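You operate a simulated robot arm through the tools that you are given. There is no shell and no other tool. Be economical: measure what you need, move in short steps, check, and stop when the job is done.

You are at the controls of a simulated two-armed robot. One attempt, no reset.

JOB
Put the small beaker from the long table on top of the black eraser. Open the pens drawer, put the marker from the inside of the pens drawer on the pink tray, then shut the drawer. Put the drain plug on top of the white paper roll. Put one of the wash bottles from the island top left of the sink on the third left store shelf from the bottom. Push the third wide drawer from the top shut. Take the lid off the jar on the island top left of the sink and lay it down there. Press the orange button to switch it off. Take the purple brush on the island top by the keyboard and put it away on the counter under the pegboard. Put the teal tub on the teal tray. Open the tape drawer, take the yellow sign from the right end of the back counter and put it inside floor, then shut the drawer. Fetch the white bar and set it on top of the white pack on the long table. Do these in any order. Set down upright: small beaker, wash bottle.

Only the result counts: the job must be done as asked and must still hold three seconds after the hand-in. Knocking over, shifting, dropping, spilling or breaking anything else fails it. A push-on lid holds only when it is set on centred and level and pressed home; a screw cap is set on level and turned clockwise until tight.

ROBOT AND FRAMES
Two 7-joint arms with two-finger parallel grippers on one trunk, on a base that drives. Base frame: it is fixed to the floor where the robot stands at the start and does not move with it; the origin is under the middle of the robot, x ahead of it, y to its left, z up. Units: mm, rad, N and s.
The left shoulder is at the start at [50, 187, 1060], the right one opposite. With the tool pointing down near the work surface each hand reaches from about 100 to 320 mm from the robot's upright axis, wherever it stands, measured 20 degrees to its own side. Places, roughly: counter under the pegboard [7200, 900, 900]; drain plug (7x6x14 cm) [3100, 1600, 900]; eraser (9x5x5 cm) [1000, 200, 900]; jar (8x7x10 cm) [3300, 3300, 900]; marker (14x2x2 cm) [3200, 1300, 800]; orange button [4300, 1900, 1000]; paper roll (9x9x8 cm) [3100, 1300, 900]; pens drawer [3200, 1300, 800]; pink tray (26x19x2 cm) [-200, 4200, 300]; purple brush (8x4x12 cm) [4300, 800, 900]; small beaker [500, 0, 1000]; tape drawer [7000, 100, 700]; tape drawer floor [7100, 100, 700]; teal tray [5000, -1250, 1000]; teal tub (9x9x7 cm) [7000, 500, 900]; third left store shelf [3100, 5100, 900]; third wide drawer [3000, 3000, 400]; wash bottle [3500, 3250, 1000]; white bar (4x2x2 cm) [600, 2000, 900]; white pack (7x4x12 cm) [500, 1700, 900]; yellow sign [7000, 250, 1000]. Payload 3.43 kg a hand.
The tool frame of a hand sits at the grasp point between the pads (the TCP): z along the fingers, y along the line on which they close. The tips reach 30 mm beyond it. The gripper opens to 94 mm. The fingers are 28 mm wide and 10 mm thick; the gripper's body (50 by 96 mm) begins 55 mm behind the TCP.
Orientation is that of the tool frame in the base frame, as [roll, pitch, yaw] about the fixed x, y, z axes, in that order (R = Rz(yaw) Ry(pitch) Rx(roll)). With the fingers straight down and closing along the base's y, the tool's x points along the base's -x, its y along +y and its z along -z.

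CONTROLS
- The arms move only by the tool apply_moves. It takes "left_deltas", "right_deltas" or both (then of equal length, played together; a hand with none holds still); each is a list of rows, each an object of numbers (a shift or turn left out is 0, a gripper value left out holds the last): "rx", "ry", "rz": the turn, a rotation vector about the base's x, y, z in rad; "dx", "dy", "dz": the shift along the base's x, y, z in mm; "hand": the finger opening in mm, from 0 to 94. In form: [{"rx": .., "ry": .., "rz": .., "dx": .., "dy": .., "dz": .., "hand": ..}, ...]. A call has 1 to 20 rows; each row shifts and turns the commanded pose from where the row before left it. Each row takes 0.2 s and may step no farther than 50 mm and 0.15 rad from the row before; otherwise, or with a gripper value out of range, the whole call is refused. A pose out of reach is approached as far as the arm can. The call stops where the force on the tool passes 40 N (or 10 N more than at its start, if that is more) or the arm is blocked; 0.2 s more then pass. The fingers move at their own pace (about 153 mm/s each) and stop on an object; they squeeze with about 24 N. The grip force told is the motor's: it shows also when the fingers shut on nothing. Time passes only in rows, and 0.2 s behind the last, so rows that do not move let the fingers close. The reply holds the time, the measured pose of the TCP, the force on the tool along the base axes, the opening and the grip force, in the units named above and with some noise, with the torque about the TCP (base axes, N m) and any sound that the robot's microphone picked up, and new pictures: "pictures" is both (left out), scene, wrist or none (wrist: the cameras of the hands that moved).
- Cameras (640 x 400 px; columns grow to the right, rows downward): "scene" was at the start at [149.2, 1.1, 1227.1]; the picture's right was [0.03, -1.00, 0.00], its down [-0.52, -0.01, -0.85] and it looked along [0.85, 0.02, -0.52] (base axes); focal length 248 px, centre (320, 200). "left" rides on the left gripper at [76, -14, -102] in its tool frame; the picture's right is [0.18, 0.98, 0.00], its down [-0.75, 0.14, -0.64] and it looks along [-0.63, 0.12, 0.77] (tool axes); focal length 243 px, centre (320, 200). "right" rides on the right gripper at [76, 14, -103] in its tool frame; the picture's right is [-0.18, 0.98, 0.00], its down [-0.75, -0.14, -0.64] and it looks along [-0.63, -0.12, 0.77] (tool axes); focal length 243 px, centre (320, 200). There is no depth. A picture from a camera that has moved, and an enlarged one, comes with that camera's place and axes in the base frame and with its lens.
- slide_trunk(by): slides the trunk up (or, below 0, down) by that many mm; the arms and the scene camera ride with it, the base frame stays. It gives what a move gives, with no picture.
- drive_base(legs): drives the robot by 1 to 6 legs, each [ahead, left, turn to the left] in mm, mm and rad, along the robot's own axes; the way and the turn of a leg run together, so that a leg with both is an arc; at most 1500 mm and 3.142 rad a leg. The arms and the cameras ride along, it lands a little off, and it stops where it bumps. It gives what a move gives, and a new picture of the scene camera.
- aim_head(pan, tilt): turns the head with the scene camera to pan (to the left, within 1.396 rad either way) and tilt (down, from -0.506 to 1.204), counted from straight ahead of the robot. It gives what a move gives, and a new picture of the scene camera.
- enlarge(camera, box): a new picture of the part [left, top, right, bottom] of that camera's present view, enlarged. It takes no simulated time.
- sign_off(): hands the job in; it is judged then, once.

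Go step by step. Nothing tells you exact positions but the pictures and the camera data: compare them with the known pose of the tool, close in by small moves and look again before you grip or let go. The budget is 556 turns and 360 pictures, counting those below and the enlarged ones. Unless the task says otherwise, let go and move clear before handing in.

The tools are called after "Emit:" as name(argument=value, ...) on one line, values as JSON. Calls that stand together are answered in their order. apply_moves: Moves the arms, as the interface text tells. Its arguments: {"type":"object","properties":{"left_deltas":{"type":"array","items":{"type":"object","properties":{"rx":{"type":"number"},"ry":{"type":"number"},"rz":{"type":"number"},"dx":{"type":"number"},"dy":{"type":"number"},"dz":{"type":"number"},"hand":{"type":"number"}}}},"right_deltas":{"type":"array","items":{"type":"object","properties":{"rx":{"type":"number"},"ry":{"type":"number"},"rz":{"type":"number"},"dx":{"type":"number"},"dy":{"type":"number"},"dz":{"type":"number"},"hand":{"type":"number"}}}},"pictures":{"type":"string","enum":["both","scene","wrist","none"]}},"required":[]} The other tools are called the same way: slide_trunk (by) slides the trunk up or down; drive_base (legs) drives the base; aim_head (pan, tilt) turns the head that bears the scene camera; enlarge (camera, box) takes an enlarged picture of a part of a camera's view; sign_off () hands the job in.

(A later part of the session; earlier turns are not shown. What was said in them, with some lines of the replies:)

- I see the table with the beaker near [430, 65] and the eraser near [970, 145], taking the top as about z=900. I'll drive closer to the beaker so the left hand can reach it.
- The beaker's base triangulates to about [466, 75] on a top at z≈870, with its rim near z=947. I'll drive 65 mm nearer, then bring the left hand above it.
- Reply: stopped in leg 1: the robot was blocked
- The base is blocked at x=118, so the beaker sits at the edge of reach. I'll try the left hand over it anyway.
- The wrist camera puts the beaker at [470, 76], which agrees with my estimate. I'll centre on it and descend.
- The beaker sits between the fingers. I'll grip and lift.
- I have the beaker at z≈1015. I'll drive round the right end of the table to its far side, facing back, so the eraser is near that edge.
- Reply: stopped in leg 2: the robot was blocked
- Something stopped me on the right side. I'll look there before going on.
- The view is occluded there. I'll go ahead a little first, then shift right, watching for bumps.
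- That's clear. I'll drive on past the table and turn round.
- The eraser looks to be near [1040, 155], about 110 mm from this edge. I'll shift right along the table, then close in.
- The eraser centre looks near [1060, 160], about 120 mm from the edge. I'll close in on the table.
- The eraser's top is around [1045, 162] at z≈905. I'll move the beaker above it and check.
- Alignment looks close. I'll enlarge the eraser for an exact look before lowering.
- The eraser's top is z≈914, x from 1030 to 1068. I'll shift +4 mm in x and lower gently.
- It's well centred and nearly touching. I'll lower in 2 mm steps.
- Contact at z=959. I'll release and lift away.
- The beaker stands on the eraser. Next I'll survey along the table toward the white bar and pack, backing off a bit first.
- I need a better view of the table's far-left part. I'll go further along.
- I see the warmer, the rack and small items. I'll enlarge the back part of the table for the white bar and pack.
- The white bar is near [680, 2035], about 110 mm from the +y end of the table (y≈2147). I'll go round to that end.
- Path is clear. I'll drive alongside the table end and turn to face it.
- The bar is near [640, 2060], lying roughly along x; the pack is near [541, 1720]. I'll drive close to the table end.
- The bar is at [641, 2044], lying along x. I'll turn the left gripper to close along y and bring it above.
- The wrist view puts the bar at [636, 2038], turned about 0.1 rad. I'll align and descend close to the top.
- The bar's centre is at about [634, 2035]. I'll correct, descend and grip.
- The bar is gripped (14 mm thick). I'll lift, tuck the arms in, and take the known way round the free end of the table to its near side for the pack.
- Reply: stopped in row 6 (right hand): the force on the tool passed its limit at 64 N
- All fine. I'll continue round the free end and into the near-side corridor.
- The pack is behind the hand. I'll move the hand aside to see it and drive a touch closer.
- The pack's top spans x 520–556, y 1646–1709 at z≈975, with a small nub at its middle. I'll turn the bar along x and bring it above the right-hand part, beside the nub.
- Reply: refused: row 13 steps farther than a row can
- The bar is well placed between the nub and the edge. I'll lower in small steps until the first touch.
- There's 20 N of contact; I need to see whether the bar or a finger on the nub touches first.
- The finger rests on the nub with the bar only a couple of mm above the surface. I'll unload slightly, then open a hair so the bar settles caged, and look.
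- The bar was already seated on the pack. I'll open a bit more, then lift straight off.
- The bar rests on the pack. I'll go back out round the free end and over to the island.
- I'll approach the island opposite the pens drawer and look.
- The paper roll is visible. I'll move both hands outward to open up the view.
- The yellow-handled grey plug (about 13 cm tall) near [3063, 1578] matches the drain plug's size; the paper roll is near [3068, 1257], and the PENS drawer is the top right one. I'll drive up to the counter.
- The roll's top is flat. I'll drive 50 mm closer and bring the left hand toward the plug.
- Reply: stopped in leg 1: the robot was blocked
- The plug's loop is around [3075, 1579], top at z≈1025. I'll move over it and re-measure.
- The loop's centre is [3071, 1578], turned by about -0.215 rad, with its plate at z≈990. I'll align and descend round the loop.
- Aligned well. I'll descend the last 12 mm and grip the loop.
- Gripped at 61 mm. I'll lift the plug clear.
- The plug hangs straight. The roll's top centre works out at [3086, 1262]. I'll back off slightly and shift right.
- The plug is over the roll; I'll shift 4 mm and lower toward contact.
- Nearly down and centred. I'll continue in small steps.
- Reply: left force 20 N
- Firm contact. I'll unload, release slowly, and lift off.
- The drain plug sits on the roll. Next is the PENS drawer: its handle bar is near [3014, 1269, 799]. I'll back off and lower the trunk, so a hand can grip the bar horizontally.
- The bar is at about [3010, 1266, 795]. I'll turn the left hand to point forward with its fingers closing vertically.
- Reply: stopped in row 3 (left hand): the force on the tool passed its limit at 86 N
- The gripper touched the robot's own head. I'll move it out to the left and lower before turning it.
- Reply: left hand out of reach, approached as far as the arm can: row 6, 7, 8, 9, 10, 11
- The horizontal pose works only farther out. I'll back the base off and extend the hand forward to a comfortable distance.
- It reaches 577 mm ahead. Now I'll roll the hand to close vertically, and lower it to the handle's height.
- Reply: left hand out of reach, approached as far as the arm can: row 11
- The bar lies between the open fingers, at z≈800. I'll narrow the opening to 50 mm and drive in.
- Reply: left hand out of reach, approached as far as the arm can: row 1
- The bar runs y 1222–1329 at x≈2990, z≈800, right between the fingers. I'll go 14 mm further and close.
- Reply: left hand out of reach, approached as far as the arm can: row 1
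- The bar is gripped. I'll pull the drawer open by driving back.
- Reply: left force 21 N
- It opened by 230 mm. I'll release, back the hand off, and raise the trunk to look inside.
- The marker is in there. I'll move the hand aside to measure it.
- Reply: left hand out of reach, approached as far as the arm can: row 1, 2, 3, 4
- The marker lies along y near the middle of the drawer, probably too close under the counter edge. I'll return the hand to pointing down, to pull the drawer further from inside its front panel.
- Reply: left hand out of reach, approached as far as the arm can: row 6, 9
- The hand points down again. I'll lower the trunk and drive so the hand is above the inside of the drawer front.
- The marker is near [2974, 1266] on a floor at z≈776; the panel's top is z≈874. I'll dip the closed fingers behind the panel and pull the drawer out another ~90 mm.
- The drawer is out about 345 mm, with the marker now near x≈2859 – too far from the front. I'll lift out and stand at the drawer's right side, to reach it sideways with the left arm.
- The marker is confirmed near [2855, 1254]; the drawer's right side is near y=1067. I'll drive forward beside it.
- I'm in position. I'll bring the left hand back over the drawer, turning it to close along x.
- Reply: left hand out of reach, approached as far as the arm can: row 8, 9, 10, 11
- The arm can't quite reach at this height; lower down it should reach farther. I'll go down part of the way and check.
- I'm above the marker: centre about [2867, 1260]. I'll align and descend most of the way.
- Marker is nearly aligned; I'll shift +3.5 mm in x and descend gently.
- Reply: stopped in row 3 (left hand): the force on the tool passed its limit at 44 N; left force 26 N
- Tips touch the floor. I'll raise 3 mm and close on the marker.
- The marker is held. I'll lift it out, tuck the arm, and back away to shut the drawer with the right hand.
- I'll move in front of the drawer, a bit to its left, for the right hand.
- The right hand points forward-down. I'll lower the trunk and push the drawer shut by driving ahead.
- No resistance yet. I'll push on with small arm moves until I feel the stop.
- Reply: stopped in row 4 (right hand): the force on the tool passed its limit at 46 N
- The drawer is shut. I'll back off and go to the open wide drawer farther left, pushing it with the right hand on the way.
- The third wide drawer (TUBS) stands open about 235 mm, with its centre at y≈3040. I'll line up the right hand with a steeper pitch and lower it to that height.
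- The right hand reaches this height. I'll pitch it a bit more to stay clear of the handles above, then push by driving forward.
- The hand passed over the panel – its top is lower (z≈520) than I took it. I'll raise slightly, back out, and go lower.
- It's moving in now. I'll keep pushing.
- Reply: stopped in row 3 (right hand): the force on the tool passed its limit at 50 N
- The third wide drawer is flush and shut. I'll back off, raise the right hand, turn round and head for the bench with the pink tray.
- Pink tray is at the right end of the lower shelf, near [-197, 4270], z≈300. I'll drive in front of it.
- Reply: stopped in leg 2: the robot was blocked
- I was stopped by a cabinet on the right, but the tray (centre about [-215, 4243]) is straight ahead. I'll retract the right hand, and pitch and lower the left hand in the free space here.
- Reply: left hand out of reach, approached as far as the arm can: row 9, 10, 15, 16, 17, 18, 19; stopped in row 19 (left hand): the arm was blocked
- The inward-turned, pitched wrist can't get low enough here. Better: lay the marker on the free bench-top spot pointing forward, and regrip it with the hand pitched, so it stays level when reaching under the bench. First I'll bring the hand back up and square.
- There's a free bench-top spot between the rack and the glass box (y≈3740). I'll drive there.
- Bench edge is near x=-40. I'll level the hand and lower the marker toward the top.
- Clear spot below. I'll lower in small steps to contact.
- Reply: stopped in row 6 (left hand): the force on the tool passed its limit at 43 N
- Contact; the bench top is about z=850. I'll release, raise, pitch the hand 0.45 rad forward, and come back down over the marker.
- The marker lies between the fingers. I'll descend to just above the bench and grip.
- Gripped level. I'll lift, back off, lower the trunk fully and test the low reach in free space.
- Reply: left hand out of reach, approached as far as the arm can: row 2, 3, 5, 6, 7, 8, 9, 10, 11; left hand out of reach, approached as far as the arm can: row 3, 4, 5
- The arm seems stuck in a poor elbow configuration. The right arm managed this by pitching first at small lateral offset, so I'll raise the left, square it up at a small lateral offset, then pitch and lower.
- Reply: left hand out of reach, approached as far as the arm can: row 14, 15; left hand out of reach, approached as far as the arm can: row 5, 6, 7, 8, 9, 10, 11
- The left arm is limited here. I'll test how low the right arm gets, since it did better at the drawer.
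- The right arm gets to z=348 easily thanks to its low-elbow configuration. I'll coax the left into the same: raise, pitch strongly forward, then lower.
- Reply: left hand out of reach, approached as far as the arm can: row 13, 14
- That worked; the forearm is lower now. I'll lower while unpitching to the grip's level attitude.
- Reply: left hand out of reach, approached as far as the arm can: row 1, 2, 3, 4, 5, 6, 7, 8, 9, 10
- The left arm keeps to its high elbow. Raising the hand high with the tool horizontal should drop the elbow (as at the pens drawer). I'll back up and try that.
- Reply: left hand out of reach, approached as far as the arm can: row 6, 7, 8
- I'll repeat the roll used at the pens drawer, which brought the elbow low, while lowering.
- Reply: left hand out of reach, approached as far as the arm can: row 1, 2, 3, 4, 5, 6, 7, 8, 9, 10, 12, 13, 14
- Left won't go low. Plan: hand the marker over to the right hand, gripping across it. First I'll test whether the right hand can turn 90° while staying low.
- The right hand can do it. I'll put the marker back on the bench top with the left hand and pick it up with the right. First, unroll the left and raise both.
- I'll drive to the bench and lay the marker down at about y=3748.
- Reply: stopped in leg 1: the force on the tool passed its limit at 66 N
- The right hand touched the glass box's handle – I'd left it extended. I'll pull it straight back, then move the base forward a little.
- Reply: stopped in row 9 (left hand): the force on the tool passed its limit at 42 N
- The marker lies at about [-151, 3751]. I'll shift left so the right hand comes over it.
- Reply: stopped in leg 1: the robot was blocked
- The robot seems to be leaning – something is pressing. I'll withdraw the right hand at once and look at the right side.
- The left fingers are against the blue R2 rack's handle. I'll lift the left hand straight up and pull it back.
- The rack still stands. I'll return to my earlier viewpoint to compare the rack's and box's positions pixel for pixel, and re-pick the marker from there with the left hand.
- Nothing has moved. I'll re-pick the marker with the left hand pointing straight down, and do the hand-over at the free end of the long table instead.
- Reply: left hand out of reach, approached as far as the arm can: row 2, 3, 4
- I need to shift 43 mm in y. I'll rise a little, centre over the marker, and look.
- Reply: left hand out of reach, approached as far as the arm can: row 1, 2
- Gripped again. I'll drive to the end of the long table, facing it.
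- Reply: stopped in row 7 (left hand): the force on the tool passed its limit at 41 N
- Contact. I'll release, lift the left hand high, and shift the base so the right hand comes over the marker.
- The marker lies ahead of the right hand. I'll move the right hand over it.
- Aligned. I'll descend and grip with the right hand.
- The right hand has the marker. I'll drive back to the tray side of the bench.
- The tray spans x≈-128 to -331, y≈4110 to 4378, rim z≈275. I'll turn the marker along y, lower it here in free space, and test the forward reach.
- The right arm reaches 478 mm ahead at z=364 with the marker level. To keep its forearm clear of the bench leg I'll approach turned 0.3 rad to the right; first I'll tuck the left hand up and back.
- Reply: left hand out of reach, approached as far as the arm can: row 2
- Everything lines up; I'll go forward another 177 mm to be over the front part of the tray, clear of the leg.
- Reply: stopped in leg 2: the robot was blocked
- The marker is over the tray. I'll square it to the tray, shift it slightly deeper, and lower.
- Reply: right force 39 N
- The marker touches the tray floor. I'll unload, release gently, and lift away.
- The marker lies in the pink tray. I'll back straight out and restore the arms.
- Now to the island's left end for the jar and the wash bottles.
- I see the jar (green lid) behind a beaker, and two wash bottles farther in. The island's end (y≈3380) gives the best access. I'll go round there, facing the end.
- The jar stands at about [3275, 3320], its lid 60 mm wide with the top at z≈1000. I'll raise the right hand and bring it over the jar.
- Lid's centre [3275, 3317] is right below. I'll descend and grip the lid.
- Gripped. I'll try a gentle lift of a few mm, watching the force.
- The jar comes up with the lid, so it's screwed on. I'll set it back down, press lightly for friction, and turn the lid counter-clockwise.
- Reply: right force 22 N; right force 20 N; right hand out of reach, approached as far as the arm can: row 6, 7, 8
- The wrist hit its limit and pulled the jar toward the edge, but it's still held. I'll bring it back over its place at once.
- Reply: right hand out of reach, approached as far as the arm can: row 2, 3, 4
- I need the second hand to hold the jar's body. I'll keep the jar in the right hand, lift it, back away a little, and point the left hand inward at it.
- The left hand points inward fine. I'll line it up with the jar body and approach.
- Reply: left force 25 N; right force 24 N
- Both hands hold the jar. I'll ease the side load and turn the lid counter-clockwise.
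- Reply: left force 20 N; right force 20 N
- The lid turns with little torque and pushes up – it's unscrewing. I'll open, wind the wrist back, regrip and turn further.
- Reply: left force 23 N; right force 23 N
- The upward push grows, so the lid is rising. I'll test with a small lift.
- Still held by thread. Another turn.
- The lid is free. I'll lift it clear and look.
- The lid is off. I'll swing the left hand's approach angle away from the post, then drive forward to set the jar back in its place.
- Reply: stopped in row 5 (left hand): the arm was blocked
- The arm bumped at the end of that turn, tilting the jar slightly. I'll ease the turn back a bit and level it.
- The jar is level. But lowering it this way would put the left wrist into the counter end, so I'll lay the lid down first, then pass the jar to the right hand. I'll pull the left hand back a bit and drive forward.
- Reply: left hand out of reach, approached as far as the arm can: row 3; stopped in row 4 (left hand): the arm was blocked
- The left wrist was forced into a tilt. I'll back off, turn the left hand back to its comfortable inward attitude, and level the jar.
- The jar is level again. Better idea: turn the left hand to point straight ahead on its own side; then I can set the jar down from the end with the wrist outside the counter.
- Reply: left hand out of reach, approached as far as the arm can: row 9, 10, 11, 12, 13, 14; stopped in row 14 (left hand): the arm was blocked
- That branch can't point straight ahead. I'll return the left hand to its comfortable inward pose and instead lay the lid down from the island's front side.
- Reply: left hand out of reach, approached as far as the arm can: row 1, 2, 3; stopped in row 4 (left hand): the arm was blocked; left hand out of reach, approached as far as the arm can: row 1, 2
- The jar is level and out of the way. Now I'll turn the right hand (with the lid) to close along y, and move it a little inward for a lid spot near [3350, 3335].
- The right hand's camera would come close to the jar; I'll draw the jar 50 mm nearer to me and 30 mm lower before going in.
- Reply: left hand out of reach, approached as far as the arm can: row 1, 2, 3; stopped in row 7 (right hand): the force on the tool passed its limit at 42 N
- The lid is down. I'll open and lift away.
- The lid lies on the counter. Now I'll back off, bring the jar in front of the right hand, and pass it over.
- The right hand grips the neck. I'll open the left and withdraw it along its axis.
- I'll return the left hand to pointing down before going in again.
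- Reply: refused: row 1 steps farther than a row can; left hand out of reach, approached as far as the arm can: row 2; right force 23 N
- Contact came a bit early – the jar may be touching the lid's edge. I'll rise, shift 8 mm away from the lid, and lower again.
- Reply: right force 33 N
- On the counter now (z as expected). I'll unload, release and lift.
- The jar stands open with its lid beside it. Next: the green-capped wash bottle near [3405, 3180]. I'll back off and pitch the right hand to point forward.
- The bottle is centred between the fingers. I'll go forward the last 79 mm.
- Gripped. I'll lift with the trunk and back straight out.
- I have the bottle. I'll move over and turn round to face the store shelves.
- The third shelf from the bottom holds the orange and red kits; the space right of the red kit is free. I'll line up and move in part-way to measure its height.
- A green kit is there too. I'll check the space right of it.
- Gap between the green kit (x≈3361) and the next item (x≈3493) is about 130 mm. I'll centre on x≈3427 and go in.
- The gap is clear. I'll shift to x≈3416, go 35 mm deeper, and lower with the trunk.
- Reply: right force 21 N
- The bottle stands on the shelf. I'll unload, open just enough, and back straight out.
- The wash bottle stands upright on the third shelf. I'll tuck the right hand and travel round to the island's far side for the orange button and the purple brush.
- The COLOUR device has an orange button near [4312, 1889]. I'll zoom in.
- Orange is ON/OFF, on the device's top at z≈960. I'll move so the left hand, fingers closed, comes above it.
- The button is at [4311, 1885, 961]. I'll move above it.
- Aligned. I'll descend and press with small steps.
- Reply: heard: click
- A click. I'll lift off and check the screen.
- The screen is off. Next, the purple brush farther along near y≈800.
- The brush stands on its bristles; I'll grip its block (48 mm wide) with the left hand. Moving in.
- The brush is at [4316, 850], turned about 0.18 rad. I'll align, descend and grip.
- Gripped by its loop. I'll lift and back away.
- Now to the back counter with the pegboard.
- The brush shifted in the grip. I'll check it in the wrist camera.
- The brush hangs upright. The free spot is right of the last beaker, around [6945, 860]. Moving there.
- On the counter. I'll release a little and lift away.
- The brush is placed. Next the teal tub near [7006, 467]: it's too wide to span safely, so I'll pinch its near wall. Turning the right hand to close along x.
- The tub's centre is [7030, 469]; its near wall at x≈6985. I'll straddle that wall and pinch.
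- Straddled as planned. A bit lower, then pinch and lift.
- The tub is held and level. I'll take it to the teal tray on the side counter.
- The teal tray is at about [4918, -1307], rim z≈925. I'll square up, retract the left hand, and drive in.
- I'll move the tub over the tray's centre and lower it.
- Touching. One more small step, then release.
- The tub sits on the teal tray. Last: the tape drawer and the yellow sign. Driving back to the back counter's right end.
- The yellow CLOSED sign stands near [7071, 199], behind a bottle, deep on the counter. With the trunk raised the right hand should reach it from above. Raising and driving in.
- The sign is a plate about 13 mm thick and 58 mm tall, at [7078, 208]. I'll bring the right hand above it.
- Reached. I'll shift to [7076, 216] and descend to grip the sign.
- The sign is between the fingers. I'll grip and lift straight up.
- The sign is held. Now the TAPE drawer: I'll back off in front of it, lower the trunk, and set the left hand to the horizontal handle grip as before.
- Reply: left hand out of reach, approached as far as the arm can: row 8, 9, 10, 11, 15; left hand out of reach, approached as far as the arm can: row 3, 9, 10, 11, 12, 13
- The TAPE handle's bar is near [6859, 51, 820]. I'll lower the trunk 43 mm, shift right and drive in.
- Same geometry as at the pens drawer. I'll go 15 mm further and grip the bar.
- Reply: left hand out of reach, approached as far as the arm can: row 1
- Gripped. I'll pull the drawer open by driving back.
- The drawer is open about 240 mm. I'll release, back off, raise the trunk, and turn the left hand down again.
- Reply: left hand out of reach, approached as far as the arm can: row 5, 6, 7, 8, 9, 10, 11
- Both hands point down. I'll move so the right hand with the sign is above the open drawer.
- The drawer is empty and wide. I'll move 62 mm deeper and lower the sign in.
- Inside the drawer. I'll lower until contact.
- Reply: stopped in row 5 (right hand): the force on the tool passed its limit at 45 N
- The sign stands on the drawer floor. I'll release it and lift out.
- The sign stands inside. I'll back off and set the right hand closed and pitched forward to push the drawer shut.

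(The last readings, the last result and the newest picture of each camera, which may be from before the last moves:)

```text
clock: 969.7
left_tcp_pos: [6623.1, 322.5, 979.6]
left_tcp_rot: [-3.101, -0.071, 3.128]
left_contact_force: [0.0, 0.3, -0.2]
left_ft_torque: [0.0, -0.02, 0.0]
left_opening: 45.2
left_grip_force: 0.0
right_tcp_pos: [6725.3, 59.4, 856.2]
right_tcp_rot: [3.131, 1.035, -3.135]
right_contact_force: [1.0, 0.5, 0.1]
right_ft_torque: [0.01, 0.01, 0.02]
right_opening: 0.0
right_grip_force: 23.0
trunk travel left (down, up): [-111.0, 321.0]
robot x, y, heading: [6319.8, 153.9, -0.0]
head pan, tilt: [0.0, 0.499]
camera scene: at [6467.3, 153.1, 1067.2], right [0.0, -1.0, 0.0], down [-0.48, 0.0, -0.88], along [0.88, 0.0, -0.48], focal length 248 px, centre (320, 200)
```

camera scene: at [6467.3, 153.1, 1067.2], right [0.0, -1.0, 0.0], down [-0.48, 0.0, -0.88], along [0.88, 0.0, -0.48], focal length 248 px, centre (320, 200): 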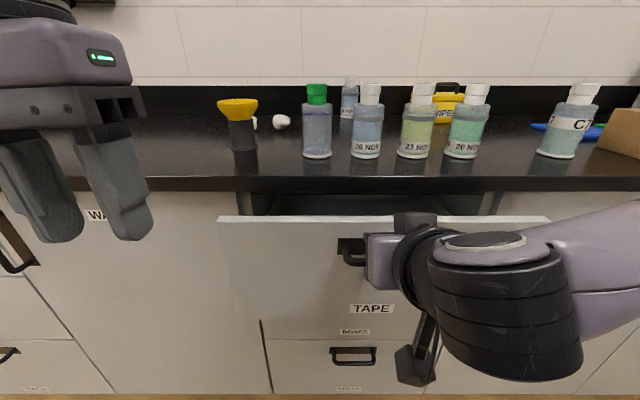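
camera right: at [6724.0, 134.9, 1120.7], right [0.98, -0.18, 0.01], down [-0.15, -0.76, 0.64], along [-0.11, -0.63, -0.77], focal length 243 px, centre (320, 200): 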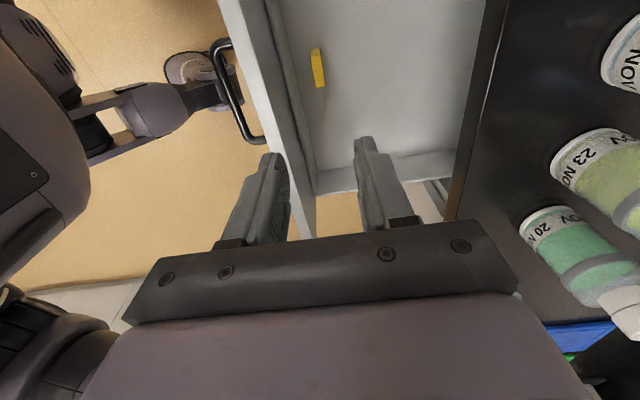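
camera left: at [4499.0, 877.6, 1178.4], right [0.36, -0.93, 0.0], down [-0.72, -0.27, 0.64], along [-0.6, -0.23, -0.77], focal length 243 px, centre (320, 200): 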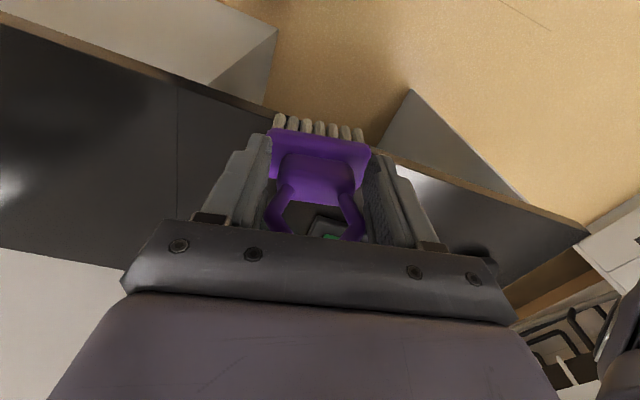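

It's going in. I'll continue and finish with small arm steps.

Emit:
drive_base(legs=[[105, 0, 0]])

Emit:
apply_moves(right_deltas=[{"dx": 6}, {"dx": 6}, {"dx": 6}, {"dx": 6}, {"dx": 6}, {"dx": 6}, {"dx": 6}, {}], pictures="scene")

```text
clock: 970.9
left_tcp_pos: [6727.4, 323.3, 979.1]
left_tcp_rot: [-3.102, -0.07, 3.127]
left_contact_force: [0.0, -0.3, -0.2]
left_ft_torque: [0.01, 0.0, -0.01]
left_opening: 44.9
left_grip_force: 0.1
right_tcp_pos: [6829.4, 59.6, 856.0]
right_tcp_rot: [3.13, 1.038, -3.135]
right_contact_force: [-0.7, 0.3, 0.1]
right_ft_torque: [0.0, -0.02, -0.02]
right_opening: 0.1
right_grip_force: 24.0
trunk travel left (down, up): [-111.0, 321.0]
robot x, y, heading: [6422.6, 153.6, -0.001]
head pan, tilt: [0.0, 0.499]
camera scene: at [6571.4, 153.1, 1067.2], right [0.0, -1.0, 0.0], down [-0.48, 0.0, -0.88], along [0.88, 0.0, -0.48], focal length 248 px, centre (320, 200)
```

scene: 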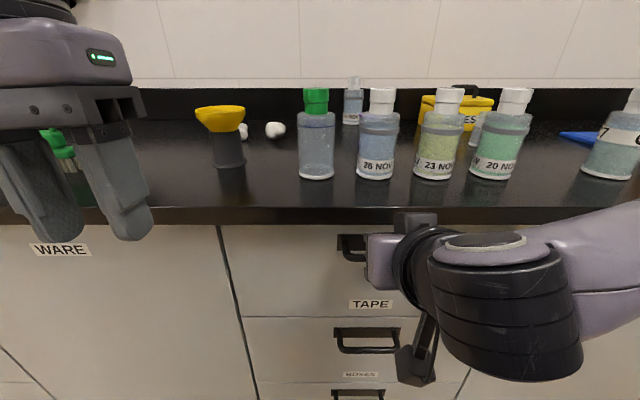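

```text
clock: 972.0
left_tcp_pos: [6725.3, 321.8, 979.7]
left_tcp_rot: [-3.103, -0.068, 3.127]
left_contact_force: [-0.7, -0.1, -0.9]
left_ft_torque: [0.03, -0.01, 0.01]
left_opening: 45.0
left_grip_force: 0.0
right_tcp_pos: [6849.6, 60.0, 855.1]
right_tcp_rot: [3.136, 1.033, -3.122]
right_contact_force: [-15.3, -4.4, 5.3]
right_ft_torque: [-0.11, -0.1, -0.16]
right_opening: 0.0
right_grip_force: 24.6
trunk travel left (down, up): [-111.0, 321.0]
robot x, y, heading: [6421.4, 154.7, -0.007]
head pan, tilt: [0.0, 0.499]
stopped in row 5 (right hand): the force on the tool passed its limit at 47 N (the readings are from after the stop); the commanded pose is now the measured one
camera scene: at [6569.1, 152.5, 1067.6], right [0.0, -1.0, 0.0], down [-0.48, 0.0, -0.88], along [0.88, 0.0, -0.48], focal length 248 px, centre (320, 200)
```

scene: 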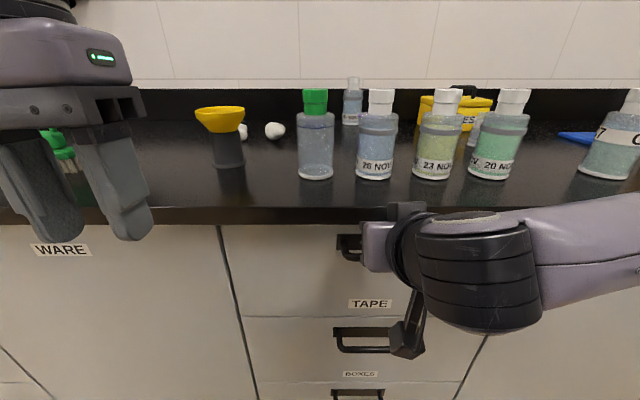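

The drawer hit its stop, with the same offset as the pens drawer. I'll back away clear and take a last look.

Emit:
drive_base(legs=[[-500, 0, 0]])

Emit:
enlarge(camera="scene", box=[220, 120, 460, 270])

```text
clock: 975.0
left_tcp_pos: [6223.0, 323.3, 979.8]
left_tcp_rot: [-3.103, -0.071, 3.128]
left_contact_force: [-0.2, -0.9, 0.0]
left_ft_torque: [-0.02, -0.01, -0.05]
left_opening: 44.9
left_grip_force: 0.0
right_tcp_pos: [6351.0, 61.1, 855.1]
right_tcp_rot: [3.136, 1.03, -3.124]
right_contact_force: [0.3, 0.0, -1.0]
right_ft_torque: [0.0, -0.01, 0.02]
right_opening: 0.1
right_grip_force: 24.1
trunk travel left (down, up): [-111.0, 321.0]
robot x, y, heading: [5915.5, 155.5, 0.003]
head pan, tilt: [0.0, 0.499]
camera scene: at [6067.8, 153.0, 1067.2], right [0.0, -1.0, 0.0], down [-0.48, 0.0, -0.88], along [0.88, 0.0, -0.48], focal length 248 px, centre (320, 200)
```

scene: 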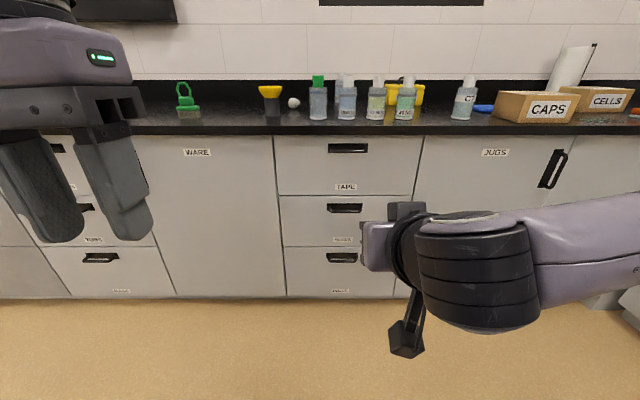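

```text
2.67 times, centred on (340, 195) of scene
camera zoom: at [6067.8, 153.0, 1067.2], right [0.0, -1.0, 0.0], down [-0.48, 0.0, -0.88], along [0.88, 0.0, -0.48], focal length 662 px, centre (267, 213)
```

zoom: 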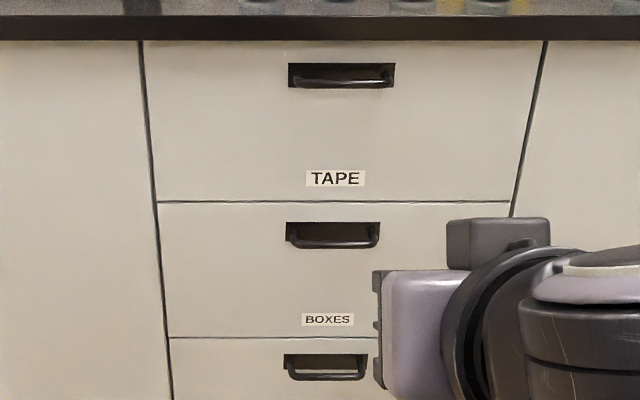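

The tape drawer is flush and both hands are clear and empty. All the tasks are done, so I'm handing in.

Emit:
sign_off()

```text
The job is handed in.
```

I carried out every item on the list and handed the job in; no verdict has come back yet.

- **Small beaker:** it stands upright on the black eraser.
- **Marker:** it lies in the pink tray, and the pens drawer is shut.
- **Drain plug:** it stands on the white paper roll.
- **Wash bottle:** the green-capped one stands upright on the third left store shelf.
- **Third wide drawer:** shut.
- **Jar:** the lid is off and lies beside it. The jar itself ended up within about 1 cm of where it stood.
- **Orange button:** pressed, and the device's screen is off.
- **Purple brush:** it stands on the counter under the pegboard, close to the board's right edge.
- **Teal tub:** it sits on the teal tray.
- **Yellow sign:** it was standing inside the tape drawer when I let go of it, and the drawer is shut. I couldn't see inside once it was closed.
- **White bar:** it rests on the white pack.

I had a few light bumps along the way. A hand touched the glass box's handle on the side bench and the blue R2 rack beside it. Camera comparisons afterwards showed neither had moved. Early on, the base was also stopped by something it touched, probably the broom near the wall. In later pictures it was still standing, but I didn't measure it.
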